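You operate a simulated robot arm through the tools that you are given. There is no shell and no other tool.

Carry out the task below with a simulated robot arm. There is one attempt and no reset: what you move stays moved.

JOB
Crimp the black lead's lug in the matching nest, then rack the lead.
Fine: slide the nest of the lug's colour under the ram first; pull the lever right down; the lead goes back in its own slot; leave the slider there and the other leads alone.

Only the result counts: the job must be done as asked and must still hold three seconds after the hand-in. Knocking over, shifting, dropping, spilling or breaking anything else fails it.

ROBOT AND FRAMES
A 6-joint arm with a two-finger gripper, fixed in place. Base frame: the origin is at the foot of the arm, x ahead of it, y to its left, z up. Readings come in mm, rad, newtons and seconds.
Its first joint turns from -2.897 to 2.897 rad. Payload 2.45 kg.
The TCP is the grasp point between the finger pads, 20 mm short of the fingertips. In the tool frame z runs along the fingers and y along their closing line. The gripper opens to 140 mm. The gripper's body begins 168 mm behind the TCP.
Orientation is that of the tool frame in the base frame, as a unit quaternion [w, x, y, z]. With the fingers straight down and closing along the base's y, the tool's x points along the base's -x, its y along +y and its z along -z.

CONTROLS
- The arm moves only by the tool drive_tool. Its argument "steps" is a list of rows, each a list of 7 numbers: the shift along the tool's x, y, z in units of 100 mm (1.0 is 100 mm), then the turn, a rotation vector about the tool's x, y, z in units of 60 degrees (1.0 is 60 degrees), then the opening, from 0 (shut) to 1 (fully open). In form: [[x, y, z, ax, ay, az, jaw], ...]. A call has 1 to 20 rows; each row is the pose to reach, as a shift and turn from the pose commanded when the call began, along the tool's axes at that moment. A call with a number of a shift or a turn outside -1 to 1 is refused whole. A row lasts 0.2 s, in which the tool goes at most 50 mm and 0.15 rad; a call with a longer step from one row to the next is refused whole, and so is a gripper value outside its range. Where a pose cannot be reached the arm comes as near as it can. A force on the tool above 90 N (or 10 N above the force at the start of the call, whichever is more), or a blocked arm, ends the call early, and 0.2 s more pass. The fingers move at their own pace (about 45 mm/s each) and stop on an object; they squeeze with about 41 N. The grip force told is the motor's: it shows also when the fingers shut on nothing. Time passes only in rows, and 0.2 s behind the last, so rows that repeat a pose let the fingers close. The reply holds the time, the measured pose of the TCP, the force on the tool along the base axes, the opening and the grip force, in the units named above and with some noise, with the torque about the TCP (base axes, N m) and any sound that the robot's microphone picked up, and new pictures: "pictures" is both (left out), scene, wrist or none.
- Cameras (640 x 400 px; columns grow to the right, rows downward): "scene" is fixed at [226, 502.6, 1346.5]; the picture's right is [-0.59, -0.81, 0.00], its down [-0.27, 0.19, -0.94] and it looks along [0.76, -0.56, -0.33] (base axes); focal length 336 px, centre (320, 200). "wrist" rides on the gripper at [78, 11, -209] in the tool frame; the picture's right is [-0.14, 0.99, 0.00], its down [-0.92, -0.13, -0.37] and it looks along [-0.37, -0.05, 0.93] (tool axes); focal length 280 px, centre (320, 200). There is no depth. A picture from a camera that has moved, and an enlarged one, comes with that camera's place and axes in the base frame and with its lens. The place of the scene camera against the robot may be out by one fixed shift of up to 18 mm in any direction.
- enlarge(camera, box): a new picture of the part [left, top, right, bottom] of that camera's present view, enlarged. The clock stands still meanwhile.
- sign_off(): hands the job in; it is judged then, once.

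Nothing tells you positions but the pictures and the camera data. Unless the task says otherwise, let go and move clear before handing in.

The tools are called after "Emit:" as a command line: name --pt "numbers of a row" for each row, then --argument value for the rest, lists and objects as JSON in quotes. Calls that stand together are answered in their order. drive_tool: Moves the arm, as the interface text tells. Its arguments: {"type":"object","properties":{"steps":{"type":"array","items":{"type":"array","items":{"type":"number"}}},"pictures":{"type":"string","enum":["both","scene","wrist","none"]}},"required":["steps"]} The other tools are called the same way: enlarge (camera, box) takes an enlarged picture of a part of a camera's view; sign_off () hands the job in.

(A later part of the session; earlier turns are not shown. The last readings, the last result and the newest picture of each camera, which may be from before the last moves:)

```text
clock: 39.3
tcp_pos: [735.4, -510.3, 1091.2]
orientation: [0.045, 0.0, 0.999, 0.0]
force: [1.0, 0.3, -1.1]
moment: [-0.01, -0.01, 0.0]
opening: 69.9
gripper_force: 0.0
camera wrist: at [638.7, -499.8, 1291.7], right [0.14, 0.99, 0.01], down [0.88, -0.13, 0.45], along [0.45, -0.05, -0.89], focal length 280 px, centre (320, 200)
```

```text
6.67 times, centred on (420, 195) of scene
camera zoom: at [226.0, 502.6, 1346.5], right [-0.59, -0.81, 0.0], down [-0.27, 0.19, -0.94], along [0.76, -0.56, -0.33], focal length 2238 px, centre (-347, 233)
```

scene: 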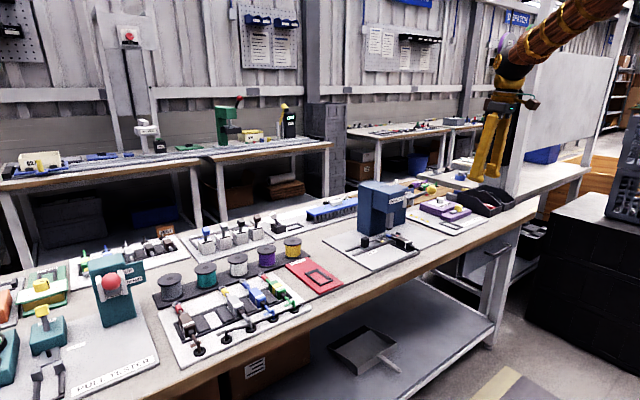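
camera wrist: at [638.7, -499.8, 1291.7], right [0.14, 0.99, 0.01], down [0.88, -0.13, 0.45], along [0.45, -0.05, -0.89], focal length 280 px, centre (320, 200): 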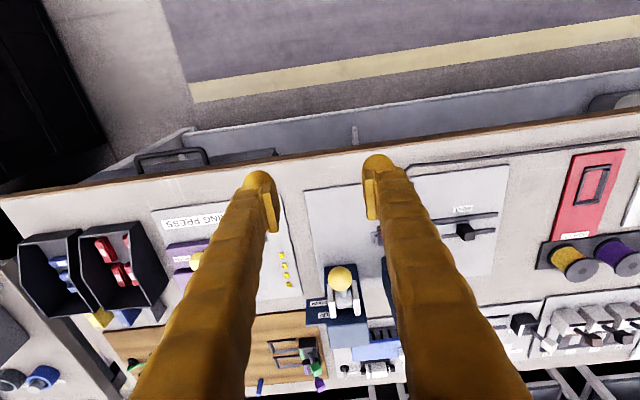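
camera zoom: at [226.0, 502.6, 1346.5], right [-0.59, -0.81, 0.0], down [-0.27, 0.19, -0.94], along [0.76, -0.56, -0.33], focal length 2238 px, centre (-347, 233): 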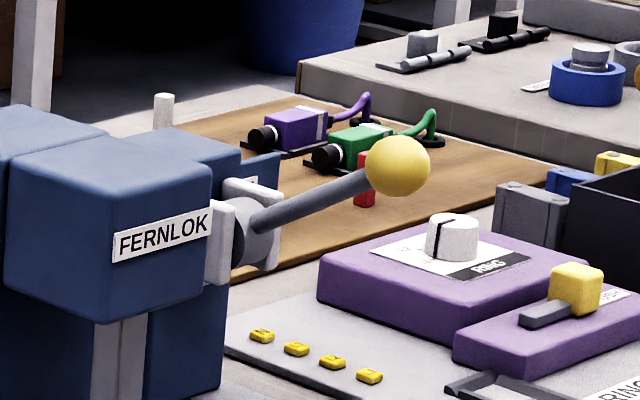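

Lever: pivot near (1010, -505, 919), arm about 115 mm, ball about 36° above horizontal, to be swung toward the robot and down. I tilt the tool outward 40° and line up with the ball to grip it.

Emit:
drive_tool --pt "-0.2 0.02 0.07 0 -0.12 0 0.5" --pt "-0.4 0.04 0.15 0 -0.24 0 0.5" --pt "-0.6 0.04 0.22 0 -0.36 0 0.5" --pt "-0.8 0.04 0.3 0 -0.48 0 0.5" --pt "-1.0 0.04 0.37 0 -0.58 0 0.5" --pt "-1.0 0.04 0.37 0 -0.58 0 0.5" --pictures "both"

Emit:
enlarge --camera "wrist" --box '[230, 100, 410, 260]'

```text
clock: 40.7
tcp_pos: [840.5, -504.9, 1062.4]
orientation: [0.343, -0.001, 0.939, 0.0]
force: [-0.3, -0.2, 0.3]
moment: [0.03, 0.01, 0.01]
opening: 70.0
gripper_force: 0.0
camera wrist: at [645.2, -495.3, 1171.0], right [0.11, 0.99, 0.09], down [0.47, -0.13, 0.88], along [0.88, -0.05, -0.48], focal length 280 px, centre (320, 200)
```

scene: 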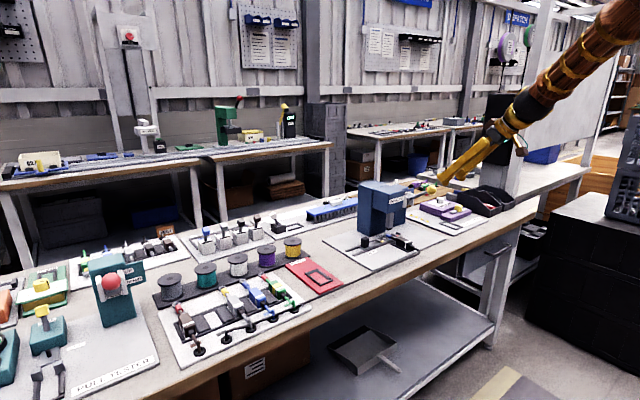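
wrist: 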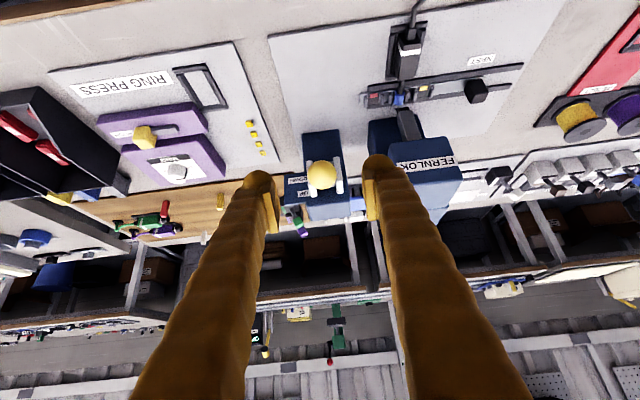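

```text
2.50 times, centred on (320, 180) of wrist
camera zoom: at [645.2, -495.3, 1171.0], right [0.11, 0.99, 0.09], down [0.47, -0.13, 0.88], along [0.88, -0.05, -0.48], focal length 701 px, centre (320, 250)
```

zoom: 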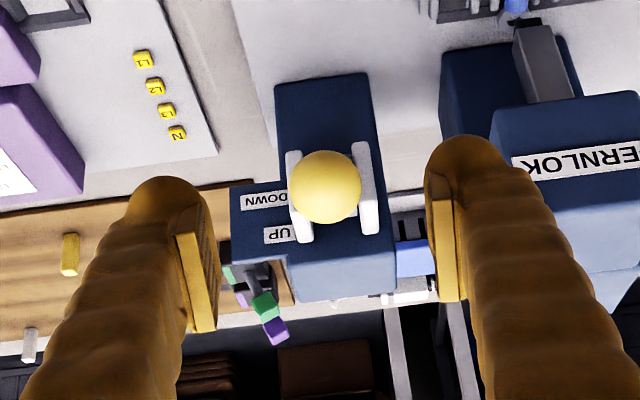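

The ball (917, -505.5, 988) is centred between the fingers. I advance along the tool axis so that the pads straddle the ball's centre.

Emit:
drive_tool --pt "-0.11 0 0.3 0 0 0 0.5" --pt "-0.11 0 0.6 0 0 0 0.5" --pt "-0.11 0 0.8 0 0 0 0.5" --pt "-0.11 0 0.8 0 0 0 0.5" --pictures "both"

Emit:
enlarge --camera "wrist" --box '[230, 100, 410, 260]'

Emit:
enlarge --camera "scene" --box '[380, 145, 480, 225]'

```text
clock: 41.7
tcp_pos: [898.7, -508.8, 1007.1]
orientation: [0.343, -0.001, 0.939, 0.001]
force: [-0.8, 0.3, 1.2]
moment: [0.03, -0.01, 0.03]
opening: 70.0
gripper_force: 0.2
camera wrist: at [704.5, -496.7, 1116.1], right [0.11, 0.99, 0.09], down [0.47, -0.13, 0.87], along [0.88, -0.05, -0.48], focal length 280 px, centre (320, 200)
```

scene: 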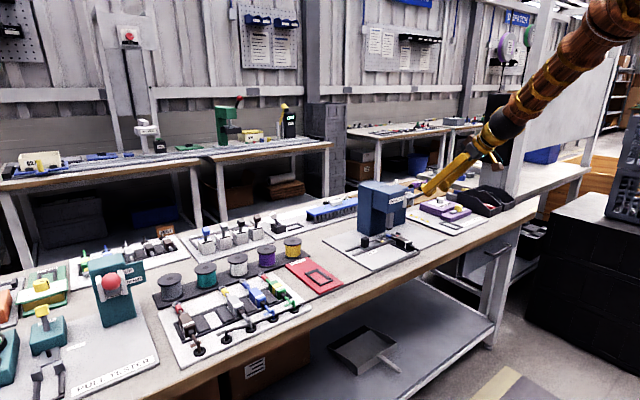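
wrist: 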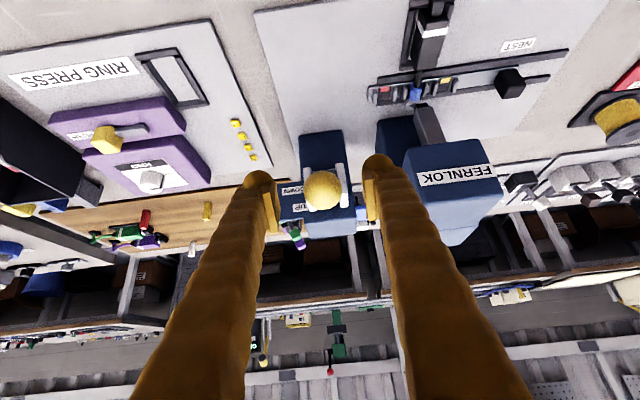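

```text
2.50 times, centred on (320, 180) of wrist
camera zoom: at [704.5, -496.7, 1116.1], right [0.11, 0.99, 0.09], down [0.47, -0.13, 0.87], along [0.88, -0.05, -0.48], focal length 701 px, centre (320, 250)
```

zoom: 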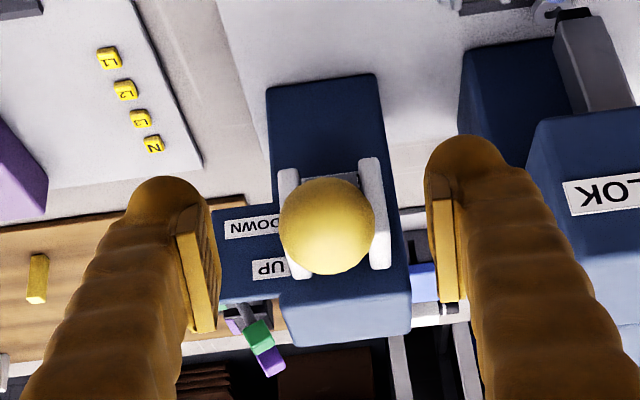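

```text
5.00 times, centred on (430, 185) of scene
camera zoom: at [226.0, 502.6, 1346.5], right [-0.59, -0.81, 0.0], down [-0.27, 0.19, -0.94], along [0.76, -0.56, -0.33], focal length 1678 px, centre (-230, 275)
```

zoom: 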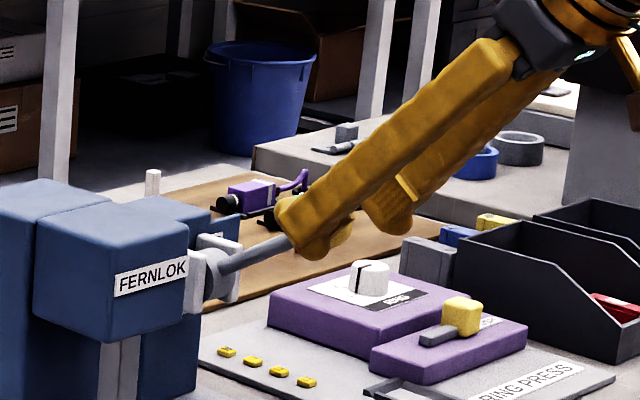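

The ball is about 24 mm further along and 2 mm to +y. I move in and close on it.

Emit:
drive_tool --pt "-0.03 0.018 0.12 0 0 0 0.5" --pt "-0.05 0.018 0.24 0 0 0 0.5" --pt "-0.05 0.018 0.24 0 0 0 0.4" --pt "-0.05 0.018 0.24 0 0 0 0.15" --pt "-0.05 0.018 0.24 0 0 0 0.15" --pt "-0.05 0.018 0.24 0 0 0 0.15" --pt "-0.05 0.018 0.24 0 0 0 0.15" --pictures "both"

Emit:
enlarge --camera "wrist" --box '[230, 120, 410, 260]'

Emit:
enlarge --camera "scene" --box '[380, 145, 480, 225]'

```text
clock: 43.3
tcp_pos: [917.4, -504.8, 992.3]
orientation: [0.342, 0.0, 0.94, -0.001]
force: [0.6, 2.6, -0.2]
moment: [-0.02, 0.03, -0.02]
opening: 29.8
gripper_force: 45.3
camera wrist: at [722.6, -494.9, 1101.7], right [0.11, 0.99, 0.09], down [0.47, -0.13, 0.87], along [0.88, -0.05, -0.48], focal length 280 px, centre (320, 200)
```

scene: 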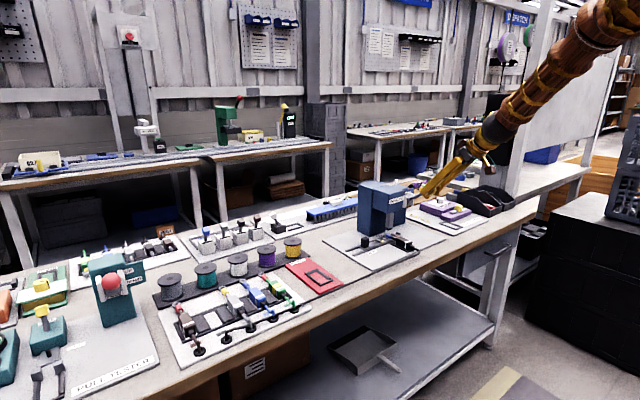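
wrist: 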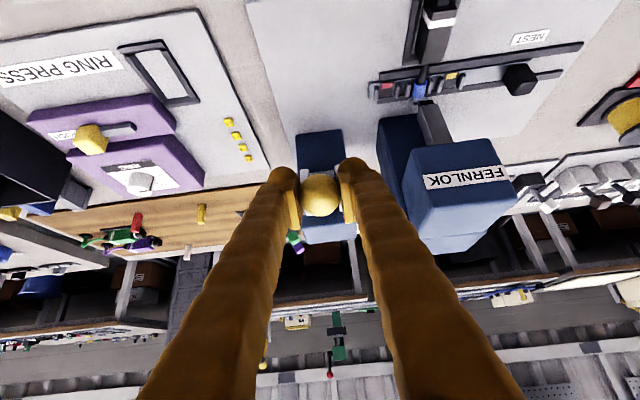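

```text
2.86 times, centred on (320, 190) of wrist
camera zoom: at [722.6, -494.9, 1101.7], right [0.11, 0.99, 0.09], down [0.47, -0.13, 0.87], along [0.88, -0.05, -0.48], focal length 801 px, centre (320, 229)
```

zoom: 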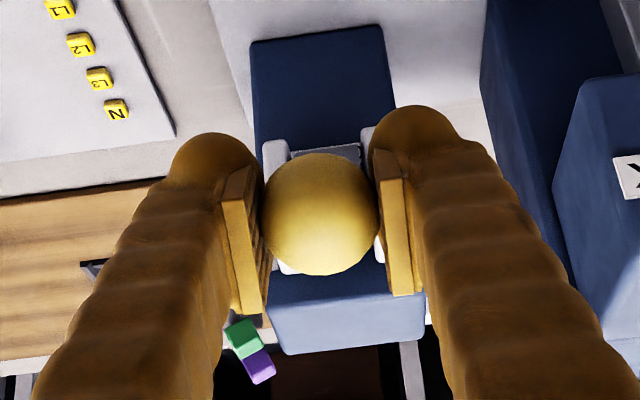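

```text
5.00 times, centred on (430, 185) of scene
camera zoom: at [226.0, 502.6, 1346.5], right [-0.59, -0.81, 0.0], down [-0.27, 0.19, -0.94], along [0.76, -0.56, -0.33], focal length 1678 px, centre (-230, 275)
```

zoom: 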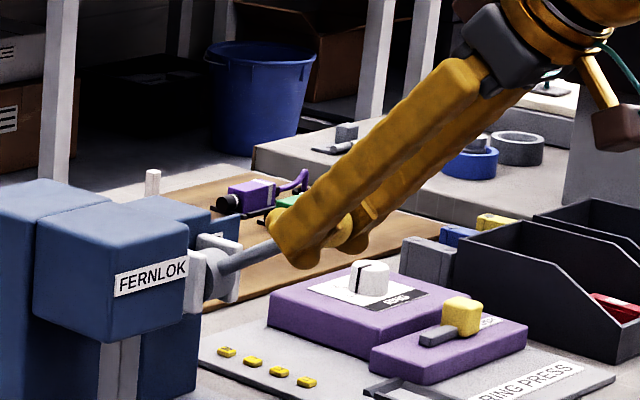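

The ball is held. I start the arc: first 20° of downward swing, watching the force.

Emit:
drive_tool --pt "0.09 0 0.025 0 0 0 0.15" --pt "0.181 0 0.059 0 0 0 0.15" --pt "0.268 0 0.1 0 0 0 0.15" --pt "0.35 0 0.15 0 0 0 0.15" --pictures "both"

Emit:
enlarge --camera "wrist" --box '[230, 120, 410, 260]'

Emit:
enlarge --camera "scene" --box '[360, 165, 460, 245]'

```text
clock: 44.3
tcp_pos: [899.7, -505.3, 958.6]
orientation: [0.343, 0.001, 0.94, 0.0]
force: [-2.0, -12.6, 12.1]
moment: [0.07, -1.24, -0.01]
opening: 29.9
gripper_force: 45.3
camera wrist: at [706.2, -494.4, 1068.5], right [0.11, 0.99, 0.09], down [0.47, -0.13, 0.88], along [0.88, -0.05, -0.48], focal length 280 px, centre (320, 200)
```

scene: 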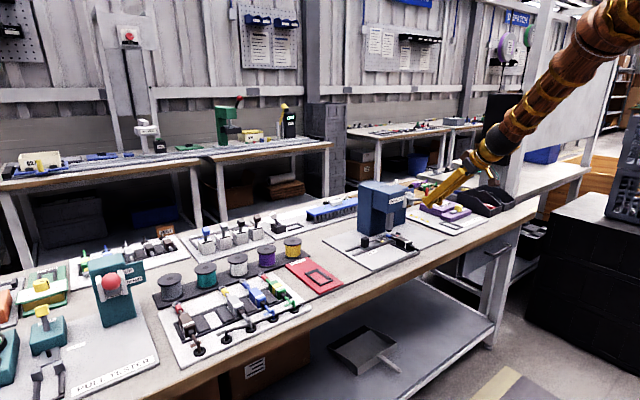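
wrist: 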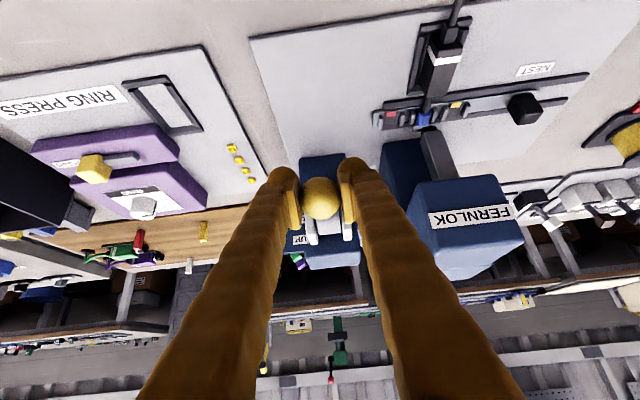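

```text
2.86 times, centred on (320, 190) of wrist
camera zoom: at [706.2, -494.4, 1068.5], right [0.11, 0.99, 0.09], down [0.47, -0.13, 0.88], along [0.88, -0.05, -0.48], focal length 801 px, centre (320, 229)
```

zoom: 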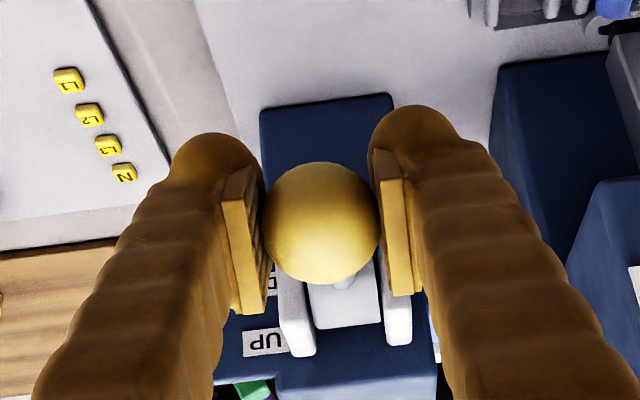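

```text
5.00 times, centred on (410, 205) of scene
camera zoom: at [226.0, 502.6, 1346.5], right [-0.59, -0.81, 0.0], down [-0.27, 0.19, -0.94], along [0.76, -0.56, -0.33], focal length 1678 px, centre (-130, 175)
```

zoom: 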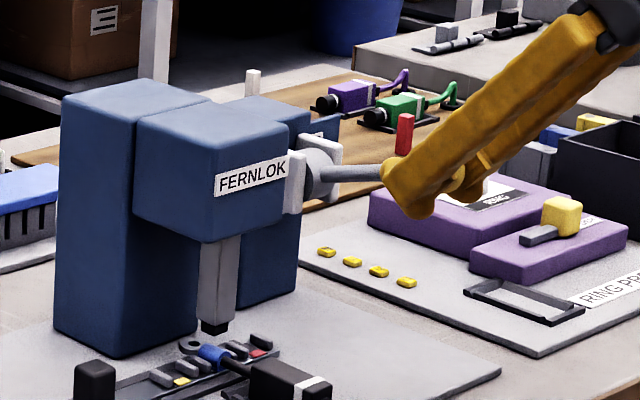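

The lever follows and the ram is coming down with low force. I continue the arc.

Emit:
drive_tool --pt "0.078 0 0.056 0 0 0 0.15" --pt "0.152 0 0.118 0 0 0 0.15" --pt "0.219 0 0.187 0 0 0 0.15" --pt "0.279 0 0.261 0 0 0 0.15" --pictures "both"

Emit:
enlarge --camera "wrist" --box '[230, 120, 410, 260]'

Emit:
enlarge --camera "scene" --box '[360, 165, 460, 245]'

```text
clock: 45.3
tcp_pos: [896.6, -506.0, 924.0]
orientation: [0.342, 0.001, 0.94, -0.001]
force: [0.6, -28.1, 13.9]
moment: [0.18, -1.12, -0.01]
opening: 29.7
gripper_force: 45.5
camera wrist: at [701.6, -494.4, 1031.4], right [0.11, 0.99, 0.09], down [0.47, -0.13, 0.88], along [0.88, -0.05, -0.48], focal length 280 px, centre (320, 200)
```

scene: 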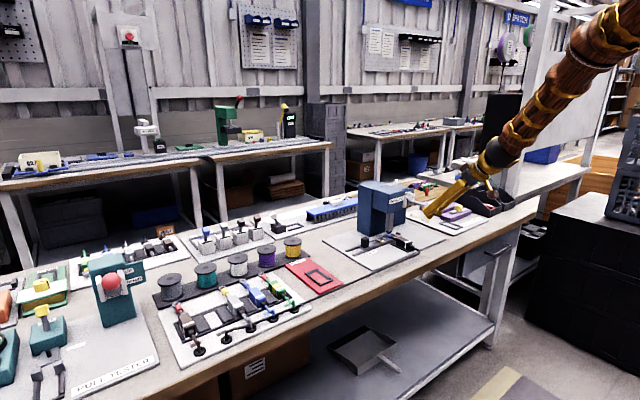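
wrist: 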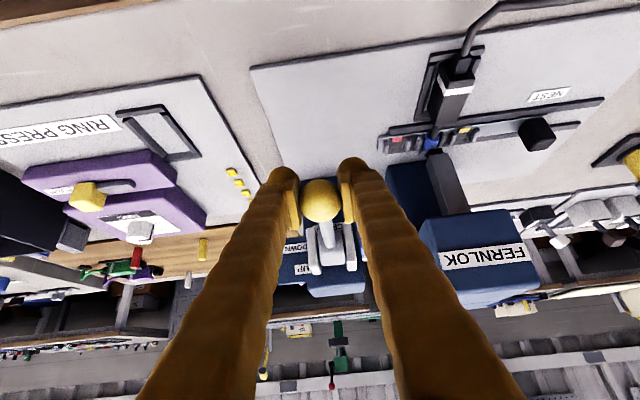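

```text
2.86 times, centred on (320, 190) of wrist
camera zoom: at [701.6, -494.4, 1031.4], right [0.11, 0.99, 0.09], down [0.47, -0.13, 0.88], along [0.88, -0.05, -0.48], focal length 801 px, centre (320, 229)
```

zoom: 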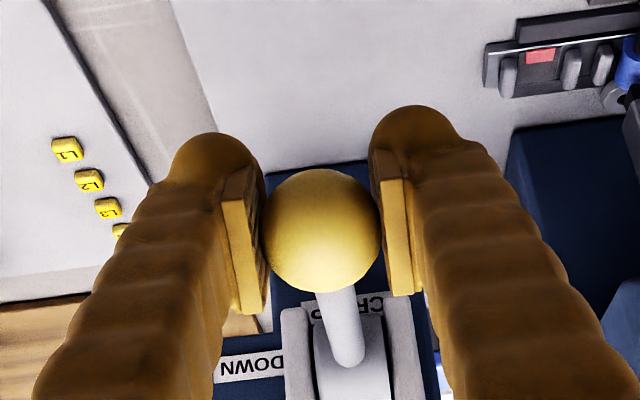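

```text
5.00 times, centred on (410, 205) of scene
camera zoom: at [226.0, 502.6, 1346.5], right [-0.59, -0.81, 0.0], down [-0.27, 0.19, -0.94], along [0.76, -0.56, -0.33], focal length 1678 px, centre (-130, 175)
```

zoom: 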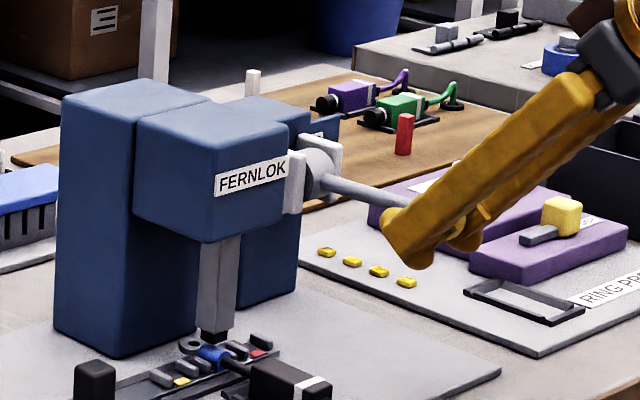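

Still following well, with a small sideways load. I ease y by 1 mm and continue the arc with a refined pivot.

Emit:
drive_tool --pt "0.05 -0.015 0.085 0 0 0 0.15" --pt "0.097 -0.015 0.169 0 0 0 0.15" --pt "0.132 -0.015 0.26 0 0 0 0.15" --pt "0.164 -0.015 0.352 0 0 0 0.15" --pictures "both"

Emit:
enlarge --camera "wrist" --box '[230, 120, 410, 260]'

Emit:
enlarge --camera "scene" --box '[360, 165, 460, 245]'

```text
clock: 46.3
tcp_pos: [905.4, -506.4, 883.4]
orientation: [0.342, 0.001, 0.94, 0.0]
force: [-17.4, 3.7, 7.5]
moment: [0.05, -0.96, -0.06]
opening: 30.3
gripper_force: 45.0
camera wrist: at [711.4, -495.0, 992.3], right [0.1, 0.99, 0.09], down [0.47, -0.13, 0.87], along [0.88, -0.05, -0.48], focal length 280 px, centre (320, 200)
```

scene: 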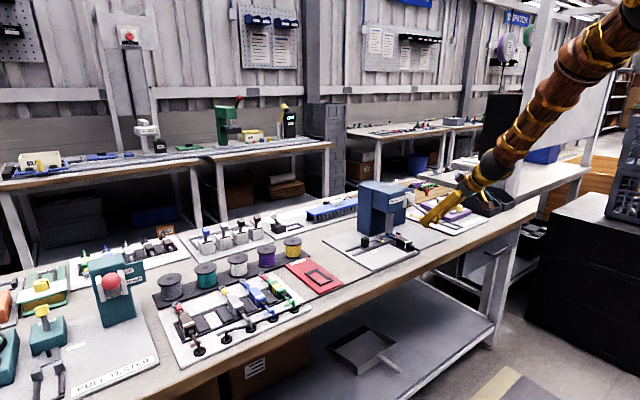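
wrist: 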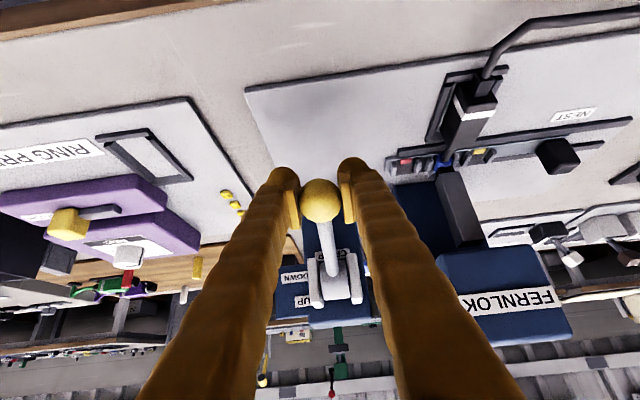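

```text
2.86 times, centred on (320, 190) of wrist
camera zoom: at [711.4, -495.0, 992.3], right [0.1, 0.99, 0.09], down [0.47, -0.13, 0.87], along [0.88, -0.05, -0.48], focal length 801 px, centre (320, 229)
```

zoom: 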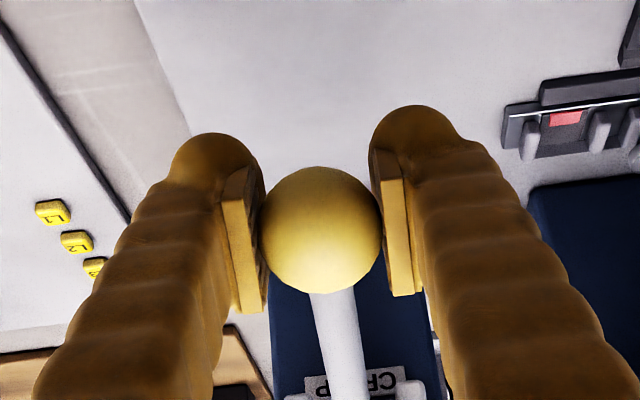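

```text
5.00 times, centred on (410, 205) of scene
camera zoom: at [226.0, 502.6, 1346.5], right [-0.59, -0.81, 0.0], down [-0.27, 0.19, -0.94], along [0.76, -0.56, -0.33], focal length 1678 px, centre (-130, 175)
```

zoom: 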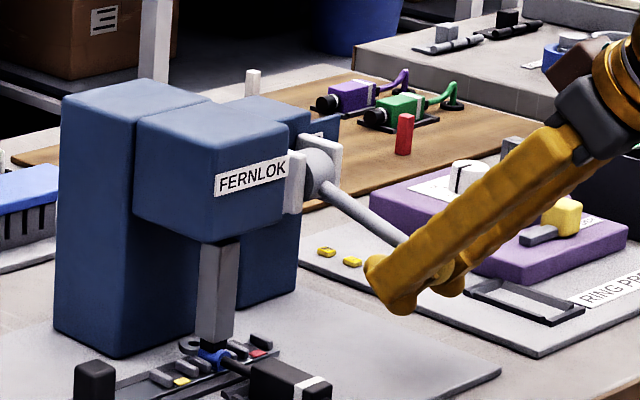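

The ram tip is at the sleeve now. I keep pulling down in smaller stages to find the end stop.

Emit:
drive_tool --pt "0.02 -0.01 0.06 0 0 0 0.15" --pt "0.03 -0.01 0.12 0 0 0 0.15" --pt "0.034 -0.01 0.193 0 0 0 0.15" --pictures "none"

Emit:
drive_tool --pt "0.005 0 0.06 0 0 0 0.15" --pt "0.004 0 0.12 0 0 0 0.15" --pt "0.0 0 0.195 0 0 0 0.15" --pictures "both"

Emit:
enlarge --camera "wrist" --box '[230, 120, 410, 260]'

Emit:
enlarge --camera "scene" --box '[360, 165, 460, 245]'

```text
clock: 47.1
tcp_pos: [915.7, -505.6, 863.9]
orientation: [0.342, -0.001, 0.94, 0.002]
force: [-34.6, 36.1, -2.2]
moment: [-0.25, -1.12, -0.23]
opening: 30.4
gripper_force: 44.9
```

```text
clock: 47.9
tcp_pos: [929.4, -511.8, 853.2]
orientation: [0.344, 0.002, 0.939, -0.003]
force: [4.0, 12.3, 6.7]
moment: [-0.21, 0.32, -0.35]
opening: 27.0
gripper_force: 5.1
camera wrist: at [734.6, -499.3, 962.3], right [0.11, 0.99, 0.08], down [0.47, -0.13, 0.88], along [0.88, -0.06, -0.47], focal length 280 px, centre (320, 200)
```

scene: 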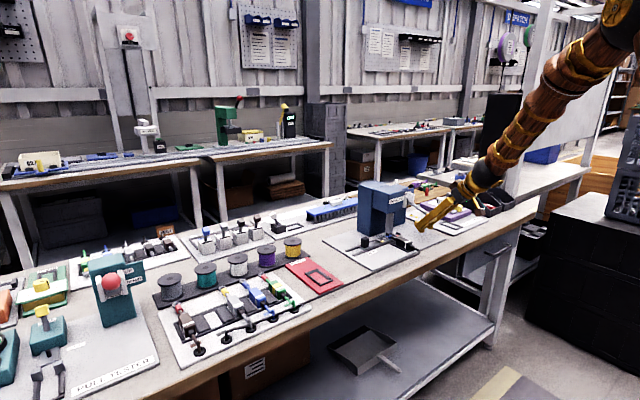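
wrist: 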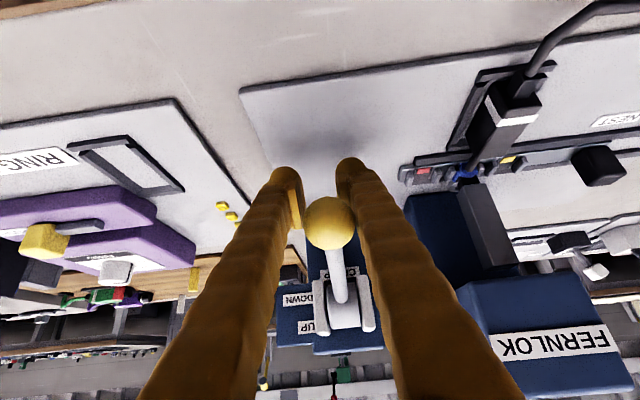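

```text
2.86 times, centred on (320, 190) of wrist
camera zoom: at [734.6, -499.3, 962.3], right [0.11, 0.99, 0.08], down [0.47, -0.13, 0.88], along [0.88, -0.06, -0.47], focal length 801 px, centre (320, 229)
```

zoom: 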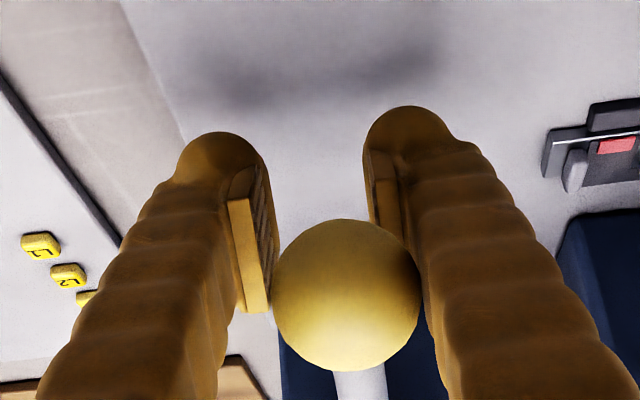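

```text
5.00 times, centred on (410, 205) of scene
camera zoom: at [226.0, 502.6, 1346.5], right [-0.59, -0.81, 0.0], down [-0.27, 0.19, -0.94], along [0.76, -0.56, -0.33], focal length 1678 px, centre (-130, 175)
```

zoom: 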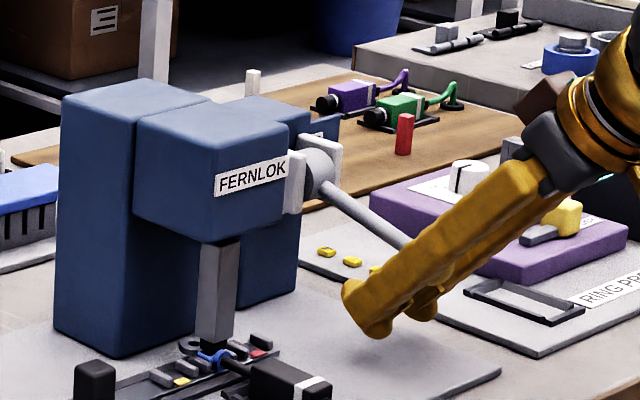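

The ball slipped out of the pads (my arc cut inward there); the lever stands about 25° below horizontal and no click was heard. I open, retract along the tool axis, and look at where the lever rests.

Emit:
drive_tool --pt "0 0 0 0 0 0 0.4" --pt "0 0 0 0 0 0 0.5" --pt "0 0 0 0 0 0 0.5" --pt "0 0 -0.3 0 0 0 0.5" --pt "0 0 -0.6 0 0 0 0.5" --pt "0 0 -0.9 0 0 0 0.5" --pictures "both"

Emit:
enlarge --camera "wrist" --box '[230, 120, 410, 260]'

Emit:
enlarge --camera "scene" --box '[360, 165, 460, 245]'

```text
clock: 49.3
tcp_pos: [869.9, -505.7, 922.5]
orientation: [0.342, 0.001, 0.94, 0.0]
force: [0.1, 0.3, -0.8]
moment: [0.04, -0.01, -0.01]
opening: 70.0
gripper_force: 0.0
camera wrist: at [675.5, -495.4, 1031.4], right [0.11, 0.99, 0.09], down [0.47, -0.13, 0.87], along [0.88, -0.05, -0.48], focal length 280 px, centre (320, 200)
```

scene: 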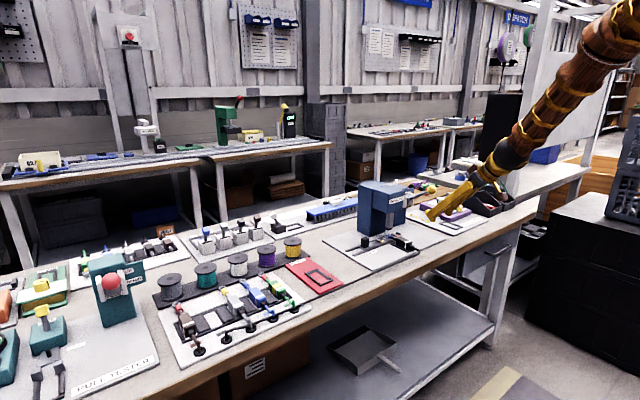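
wrist: 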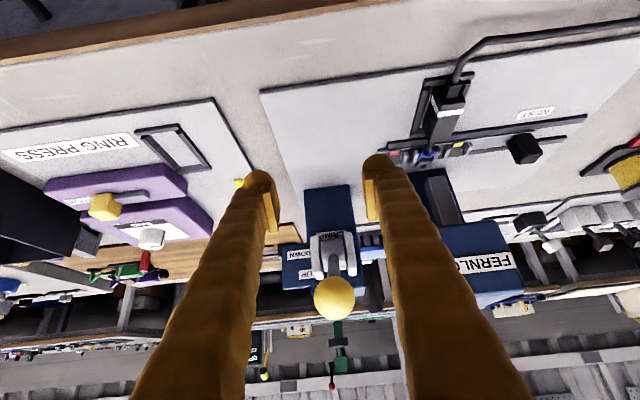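

```text
2.86 times, centred on (320, 190) of wrist
camera zoom: at [675.5, -495.4, 1031.4], right [0.11, 0.99, 0.09], down [0.47, -0.13, 0.87], along [0.88, -0.05, -0.48], focal length 801 px, centre (320, 229)
```

zoom: 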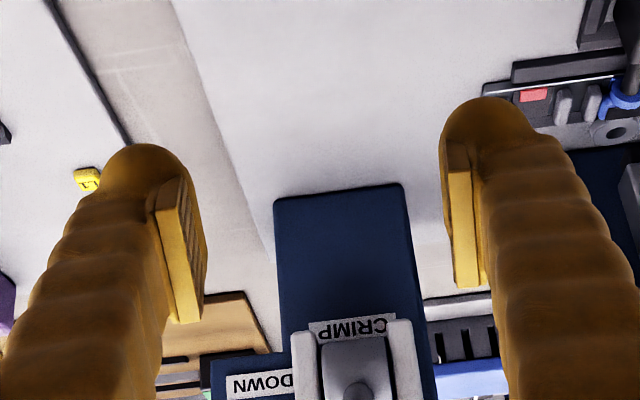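

```text
5.00 times, centred on (410, 205) of scene
camera zoom: at [226.0, 502.6, 1346.5], right [-0.59, -0.81, 0.0], down [-0.27, 0.19, -0.94], along [0.76, -0.56, -0.33], focal length 1678 px, centre (-130, 175)
```

zoom: 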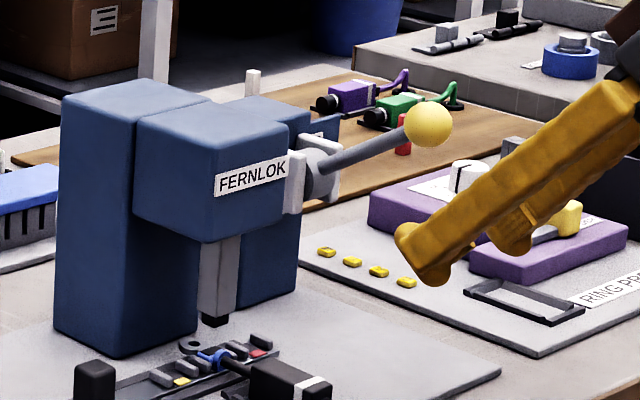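

The lever has sprung back up when released. I check whether the sleeve is already crimped.

Emit:
enlarge --camera "wrist" --box '[390, 90, 490, 190]'

Emit:
enlarge --camera "scene" --box '[380, 215, 430, 255]'

```text
4.00 times, centred on (440, 140) of wrist
camera zoom: at [675.5, -495.4, 1031.4], right [0.11, 0.99, 0.09], down [0.47, -0.13, 0.87], along [0.88, -0.05, -0.48], focal length 1122 px, centre (-160, 440)
```

zoom: 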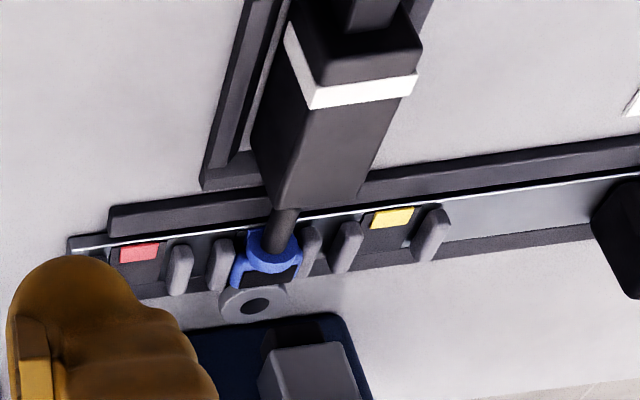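

```text
10.00 times, centred on (405, 235) of scene
camera zoom: at [226.0, 502.6, 1346.5], right [-0.59, -0.81, 0.0], down [-0.27, 0.19, -0.94], along [0.76, -0.56, -0.33], focal length 3357 px, centre (-530, -150)
```

zoom: 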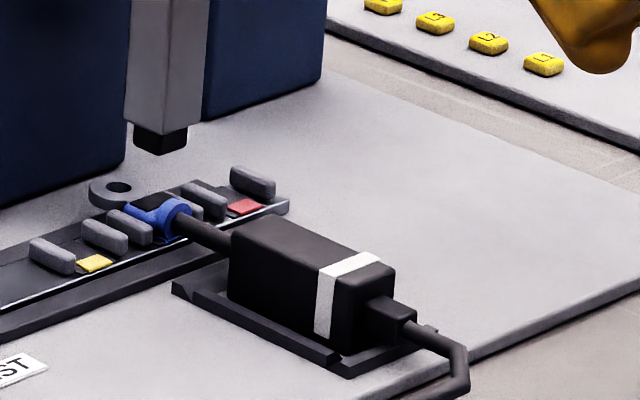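

The sleeve shows a crimp dent, and the lever had reached about 30° below horizontal from 30° above. To be sure it went right to the stop, I'll pull it once more with a better arc (fitted pivot (1019, 932), radius 119). First I go back up to the ball.

Emit:
drive_tool --pt "0 0 -0.4 0 0 0 0.5" --pt "0 0 -0.8 0 0 0 0.5" --pt "-0.2 0 -1.0 0 0 0 0.5" --pt "-0.6 0 -1.0 0 0 0 0.5" --pictures "none"

Emit:
drive_tool --pt "-0.1 0 -0.1 0 0 0 0.5" --pt "-0.1 0 -0.1 0 0 0 0.5" --pictures "wrist"

Emit:
enlarge --camera "wrist" --box '[230, 100, 410, 260]'

```text
clock: 50.3
tcp_pos: [850.6, -507.2, 1035.4]
orientation: [0.343, 0.0, 0.939, 0.0]
force: [0.2, 0.0, 0.8]
moment: [0.02, 0.02, 0.01]
opening: 70.3
gripper_force: 0.0
```

```text
clock: 50.9
tcp_pos: [853.1, -507.1, 1049.9]
orientation: [0.342, -0.001, 0.94, 0.001]
force: [-0.5, 0.0, -0.1]
moment: [0.03, 0.03, -0.03]
opening: 70.1
gripper_force: 0.2
camera wrist: at [659.4, -496.2, 1159.1], right [0.11, 0.99, 0.09], down [0.47, -0.13, 0.87], along [0.88, -0.05, -0.48], focal length 280 px, centre (320, 200)
```

wrist: 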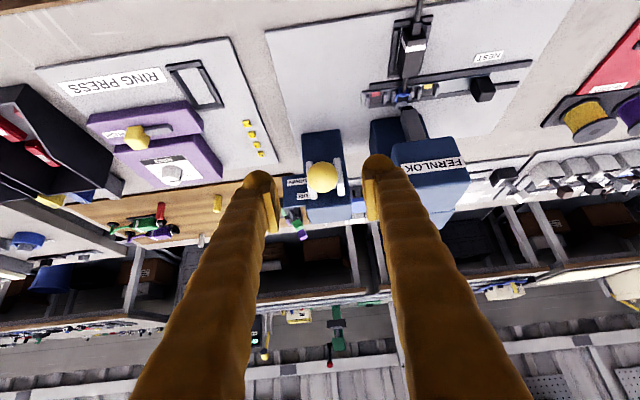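

```text
2.50 times, centred on (320, 180) of wrist
camera zoom: at [659.4, -496.2, 1159.1], right [0.11, 0.99, 0.09], down [0.47, -0.13, 0.87], along [0.88, -0.05, -0.48], focal length 701 px, centre (320, 250)
```

zoom: 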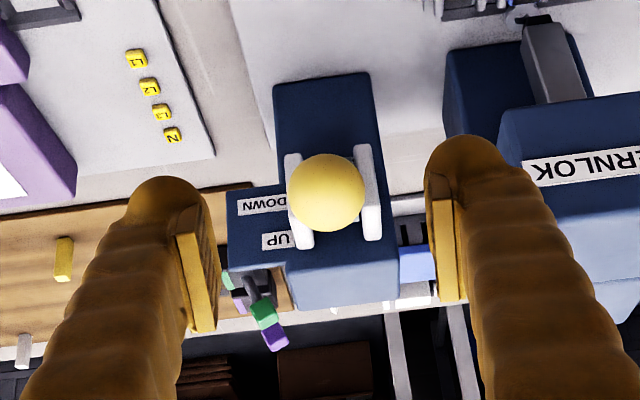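

Emit:
drive_tool --pt "-0.05 0.012 0.3 0 0 0 0.5" --pt "-0.1 0.012 0.6 0 0 0 0.5" --pt "-0.146 0.012 0.86 0 0 0 0.5" --pt "-0.146 0.012 0.86 0 0 0 0.3" --pt "-0.146 0.012 0.86 0 0 0 0.15" --pt "-0.146 0.012 0.86 0 0 0 0.15" --pt "-0.146 0.012 0.86 0 0 0 0.15" --pt "-0.146 0.012 0.86 0 0 0 0.1" --pictures "wrist"

Emit:
enlarge --camera "wrist" --box '[230, 120, 410, 260]'

```text
clock: 52.7
tcp_pos: [922.0, -504.1, 992.6]
orientation: [0.342, 0.0, 0.94, 0.001]
force: [-0.4, 16.4, 1.4]
moment: [0.0, -0.01, -0.12]
opening: 30.2
gripper_force: 45.0
camera wrist: at [727.1, -495.1, 1102.5], right [0.1, 0.99, 0.09], down [0.47, -0.13, 0.87], along [0.88, -0.05, -0.48], focal length 280 px, centre (320, 200)
```

wrist: 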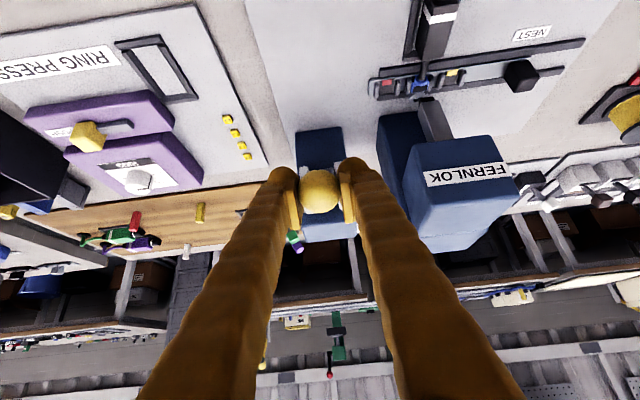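

```text
2.86 times, centred on (320, 190) of wrist
camera zoom: at [727.1, -495.1, 1102.5], right [0.1, 0.99, 0.09], down [0.47, -0.13, 0.87], along [0.88, -0.05, -0.48], focal length 801 px, centre (320, 229)
```

zoom: 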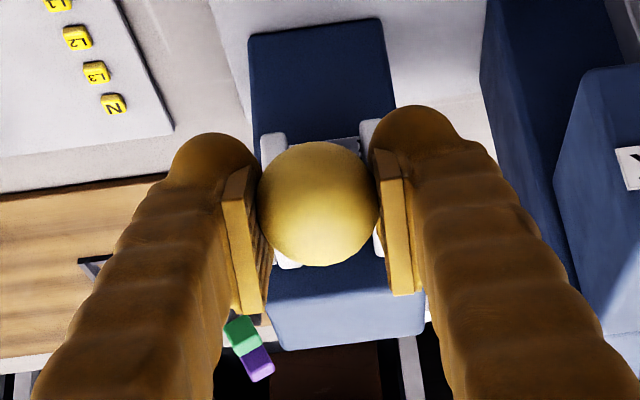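

Ball held in the pad centre. I follow the fitted arc down to 20° below horizontal in one go.

Emit:
drive_tool --pt "0.096 0 0.044 0 0 0 0.1" --pt "0.192 0 0.089 0 0 0 0.1" --pt "0.28 0 0.145 0 0 0 0.1" --pt "0.362 0 0.208 0 0 0 0.1" --pt "0.438 0 0.28 0 0 0 0.1" --pt "0.508 0 0.354 0 0 0 0.1" --pt "0.57 0 0.438 0 0 0 0.1" --pt "0.627 0 0.524 0 0 0 0.1" --pt "0.674 0 0.617 0 0 0 0.1" --pt "0.715 0 0.711 0 0 0 0.1" --pictures "both"

Emit:
enlarge --camera "wrist" --box '[230, 120, 410, 260]'

Emit:
enlarge --camera "scene" --box '[360, 165, 460, 245]'

```text
clock: 54.9
tcp_pos: [911.8, -505.9, 892.3]
orientation: [0.343, 0.0, 0.939, 0.0]
force: [-15.1, 36.3, 9.4]
moment: [-0.26, -0.93, -0.48]
opening: 30.1
gripper_force: 44.9
camera wrist: at [716.5, -495.0, 1001.6], right [0.1, 0.99, 0.09], down [0.47, -0.13, 0.87], along [0.88, -0.05, -0.48], focal length 280 px, centre (320, 200)
```

scene: 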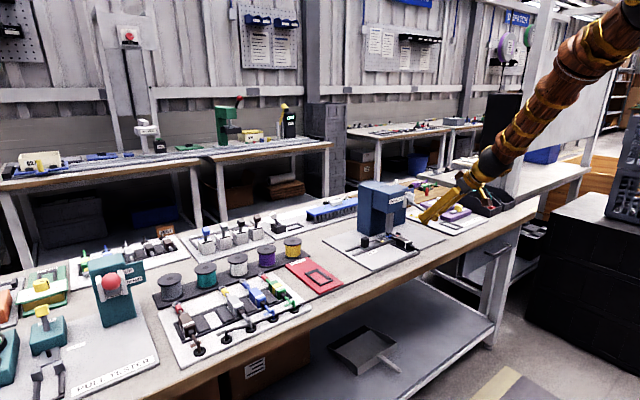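
wrist: 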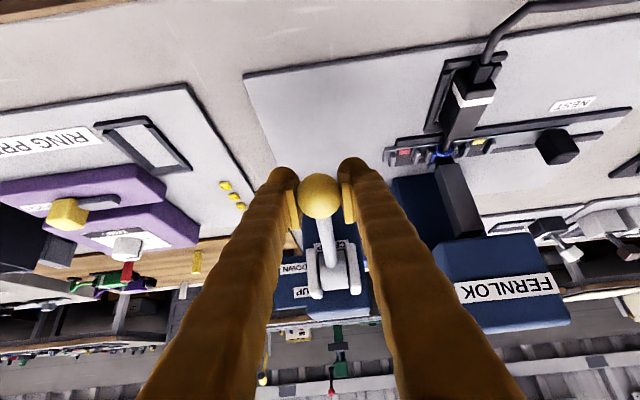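

```text
2.86 times, centred on (320, 190) of wrist
camera zoom: at [716.5, -495.0, 1001.6], right [0.1, 0.99, 0.09], down [0.47, -0.13, 0.87], along [0.88, -0.05, -0.48], focal length 801 px, centre (320, 229)
```

zoom: 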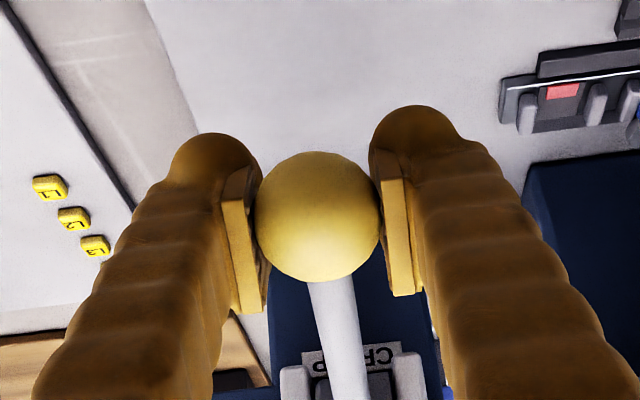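

```text
5.00 times, centred on (410, 205) of scene
camera zoom: at [226.0, 502.6, 1346.5], right [-0.59, -0.81, 0.0], down [-0.27, 0.19, -0.94], along [0.76, -0.56, -0.33], focal length 1678 px, centre (-130, 175)
```

zoom: 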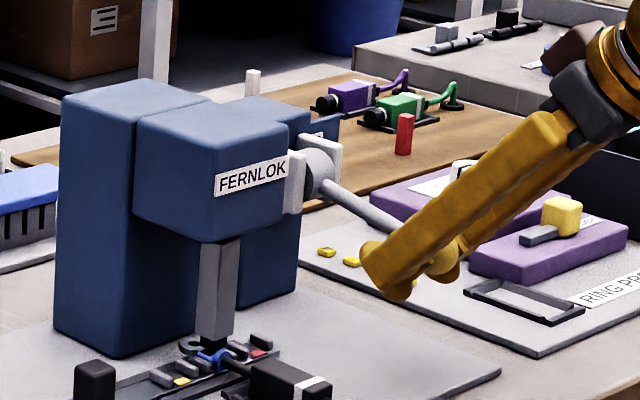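

Good. Ten more degrees to the expected end.

Emit:
drive_tool --pt "0.015 0.01 0.05 0 0 0 0.1" --pt "0.03 0.01 0.1 0 0 0 0.1" --pt "0.043 0.01 0.15 0 0 0 0.1" --pt "0.053 0.01 0.201 0 0 0 0.1" --pictures "both"

Emit:
enlarge --camera "wrist" --box '[230, 120, 410, 260]'

Emit:
enlarge --camera "scene" --box '[360, 165, 460, 245]'

```text
clock: 55.9
tcp_pos: [919.8, -505.8, 873.0]
orientation: [0.342, 0.001, 0.94, 0.0]
force: [-38.2, 12.4, -1.6]
moment: [-0.08, -1.24, -0.25]
opening: 30.3
gripper_force: 45.1
camera wrist: at [725.3, -494.6, 982.8], right [0.11, 0.99, 0.09], down [0.47, -0.13, 0.87], along [0.88, -0.05, -0.48], focal length 280 px, centre (320, 200)
```

scene: 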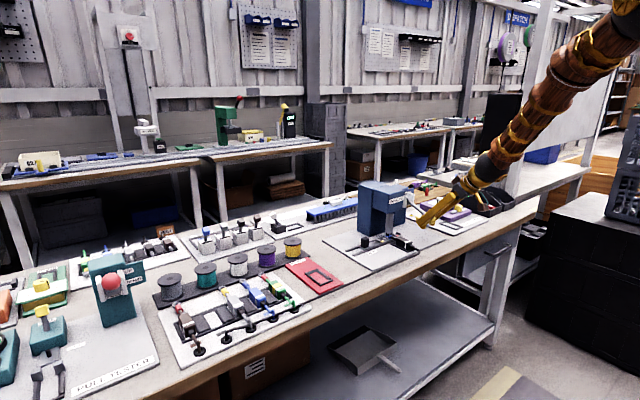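
wrist: 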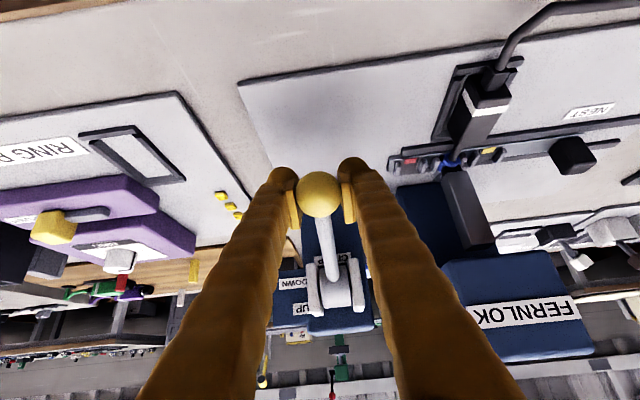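

```text
2.86 times, centred on (320, 190) of wrist
camera zoom: at [725.3, -494.6, 982.8], right [0.11, 0.99, 0.09], down [0.47, -0.13, 0.87], along [0.88, -0.05, -0.48], focal length 801 px, centre (320, 229)
```

zoom: 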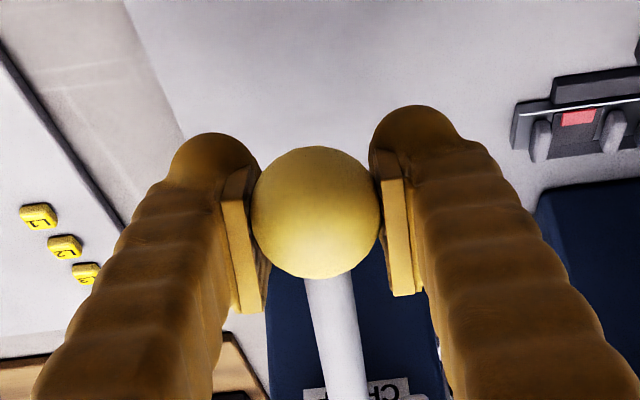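

```text
5.00 times, centred on (410, 205) of scene
camera zoom: at [226.0, 502.6, 1346.5], right [-0.59, -0.81, 0.0], down [-0.27, 0.19, -0.94], along [0.76, -0.56, -0.33], focal length 1678 px, centre (-130, 175)
```

zoom: 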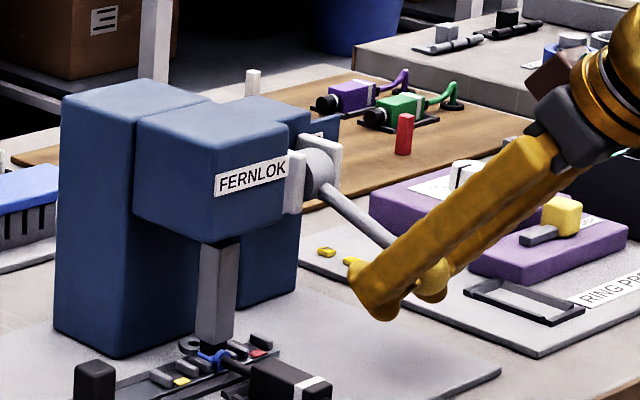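

Lever is lower than before; there's some inward radial load, so I shift out a little and continue pressing tangentially to find the stop.

Emit:
drive_tool --pt "0.02 0 0.03 0 0 0 0.1" --pt "0.026 0 0.06 0 0 0 0.1" --pt "0.03 0 0.09 0 0 0 0.1" --pictures "both"

Emit:
enlarge --camera "wrist" --box '[230, 120, 410, 260]'

Emit:
enlarge --camera "scene" --box '[360, 165, 460, 245]'

```text
clock: 56.7
tcp_pos: [924.5, -505.5, 865.3]
orientation: [0.343, 0.0, 0.939, 0.0]
force: [-18.1, -9.0, 7.2]
moment: [0.01, -1.14, 0.19]
opening: 30.3
gripper_force: 44.9
camera wrist: at [729.6, -494.4, 974.6], right [0.11, 0.99, 0.09], down [0.47, -0.13, 0.88], along [0.88, -0.05, -0.48], focal length 280 px, centre (320, 200)
```

scene: 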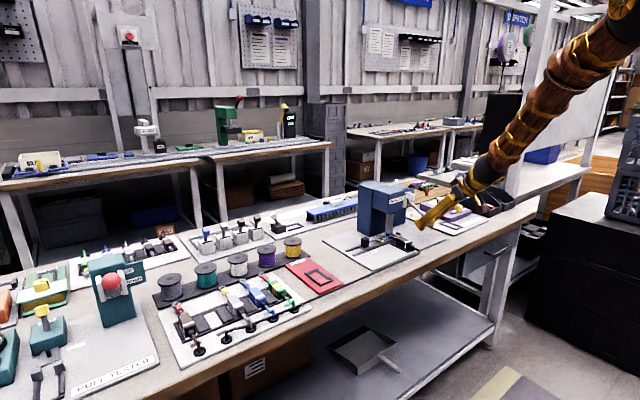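
wrist: 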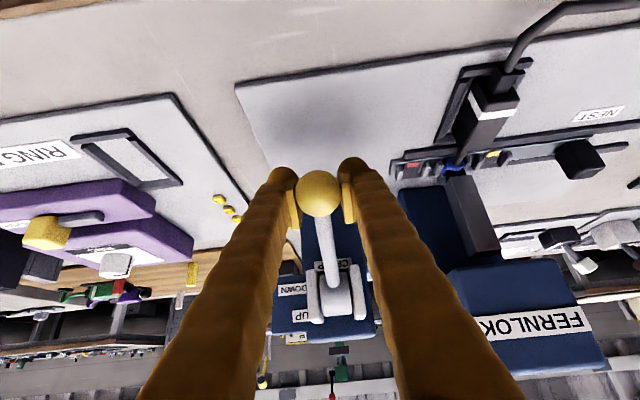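

```text
2.86 times, centred on (320, 190) of wrist
camera zoom: at [729.6, -494.4, 974.6], right [0.11, 0.99, 0.09], down [0.47, -0.13, 0.88], along [0.88, -0.05, -0.48], focal length 801 px, centre (320, 229)
```

zoom: 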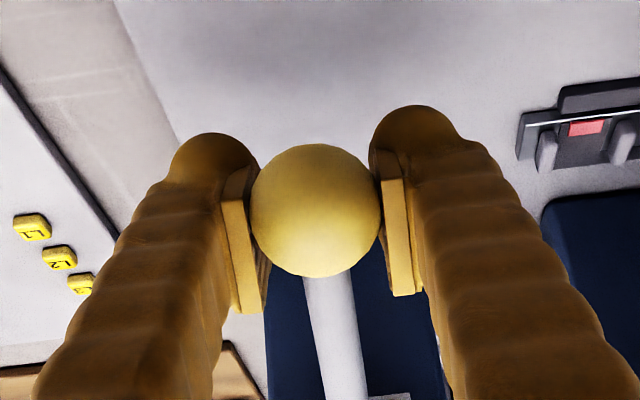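

```text
5.00 times, centred on (410, 205) of scene
camera zoom: at [226.0, 502.6, 1346.5], right [-0.59, -0.81, 0.0], down [-0.27, 0.19, -0.94], along [0.76, -0.56, -0.33], focal length 1678 px, centre (-130, 175)
```

zoom: 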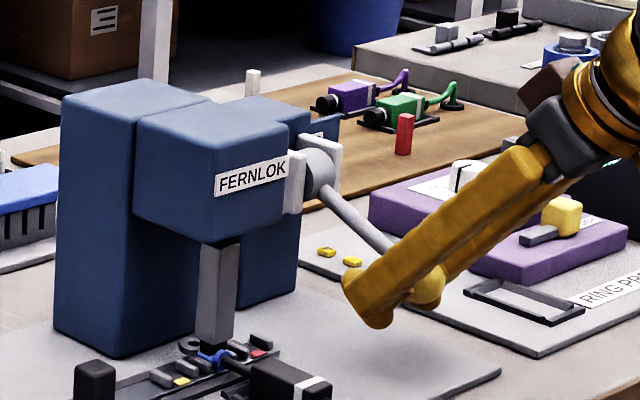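

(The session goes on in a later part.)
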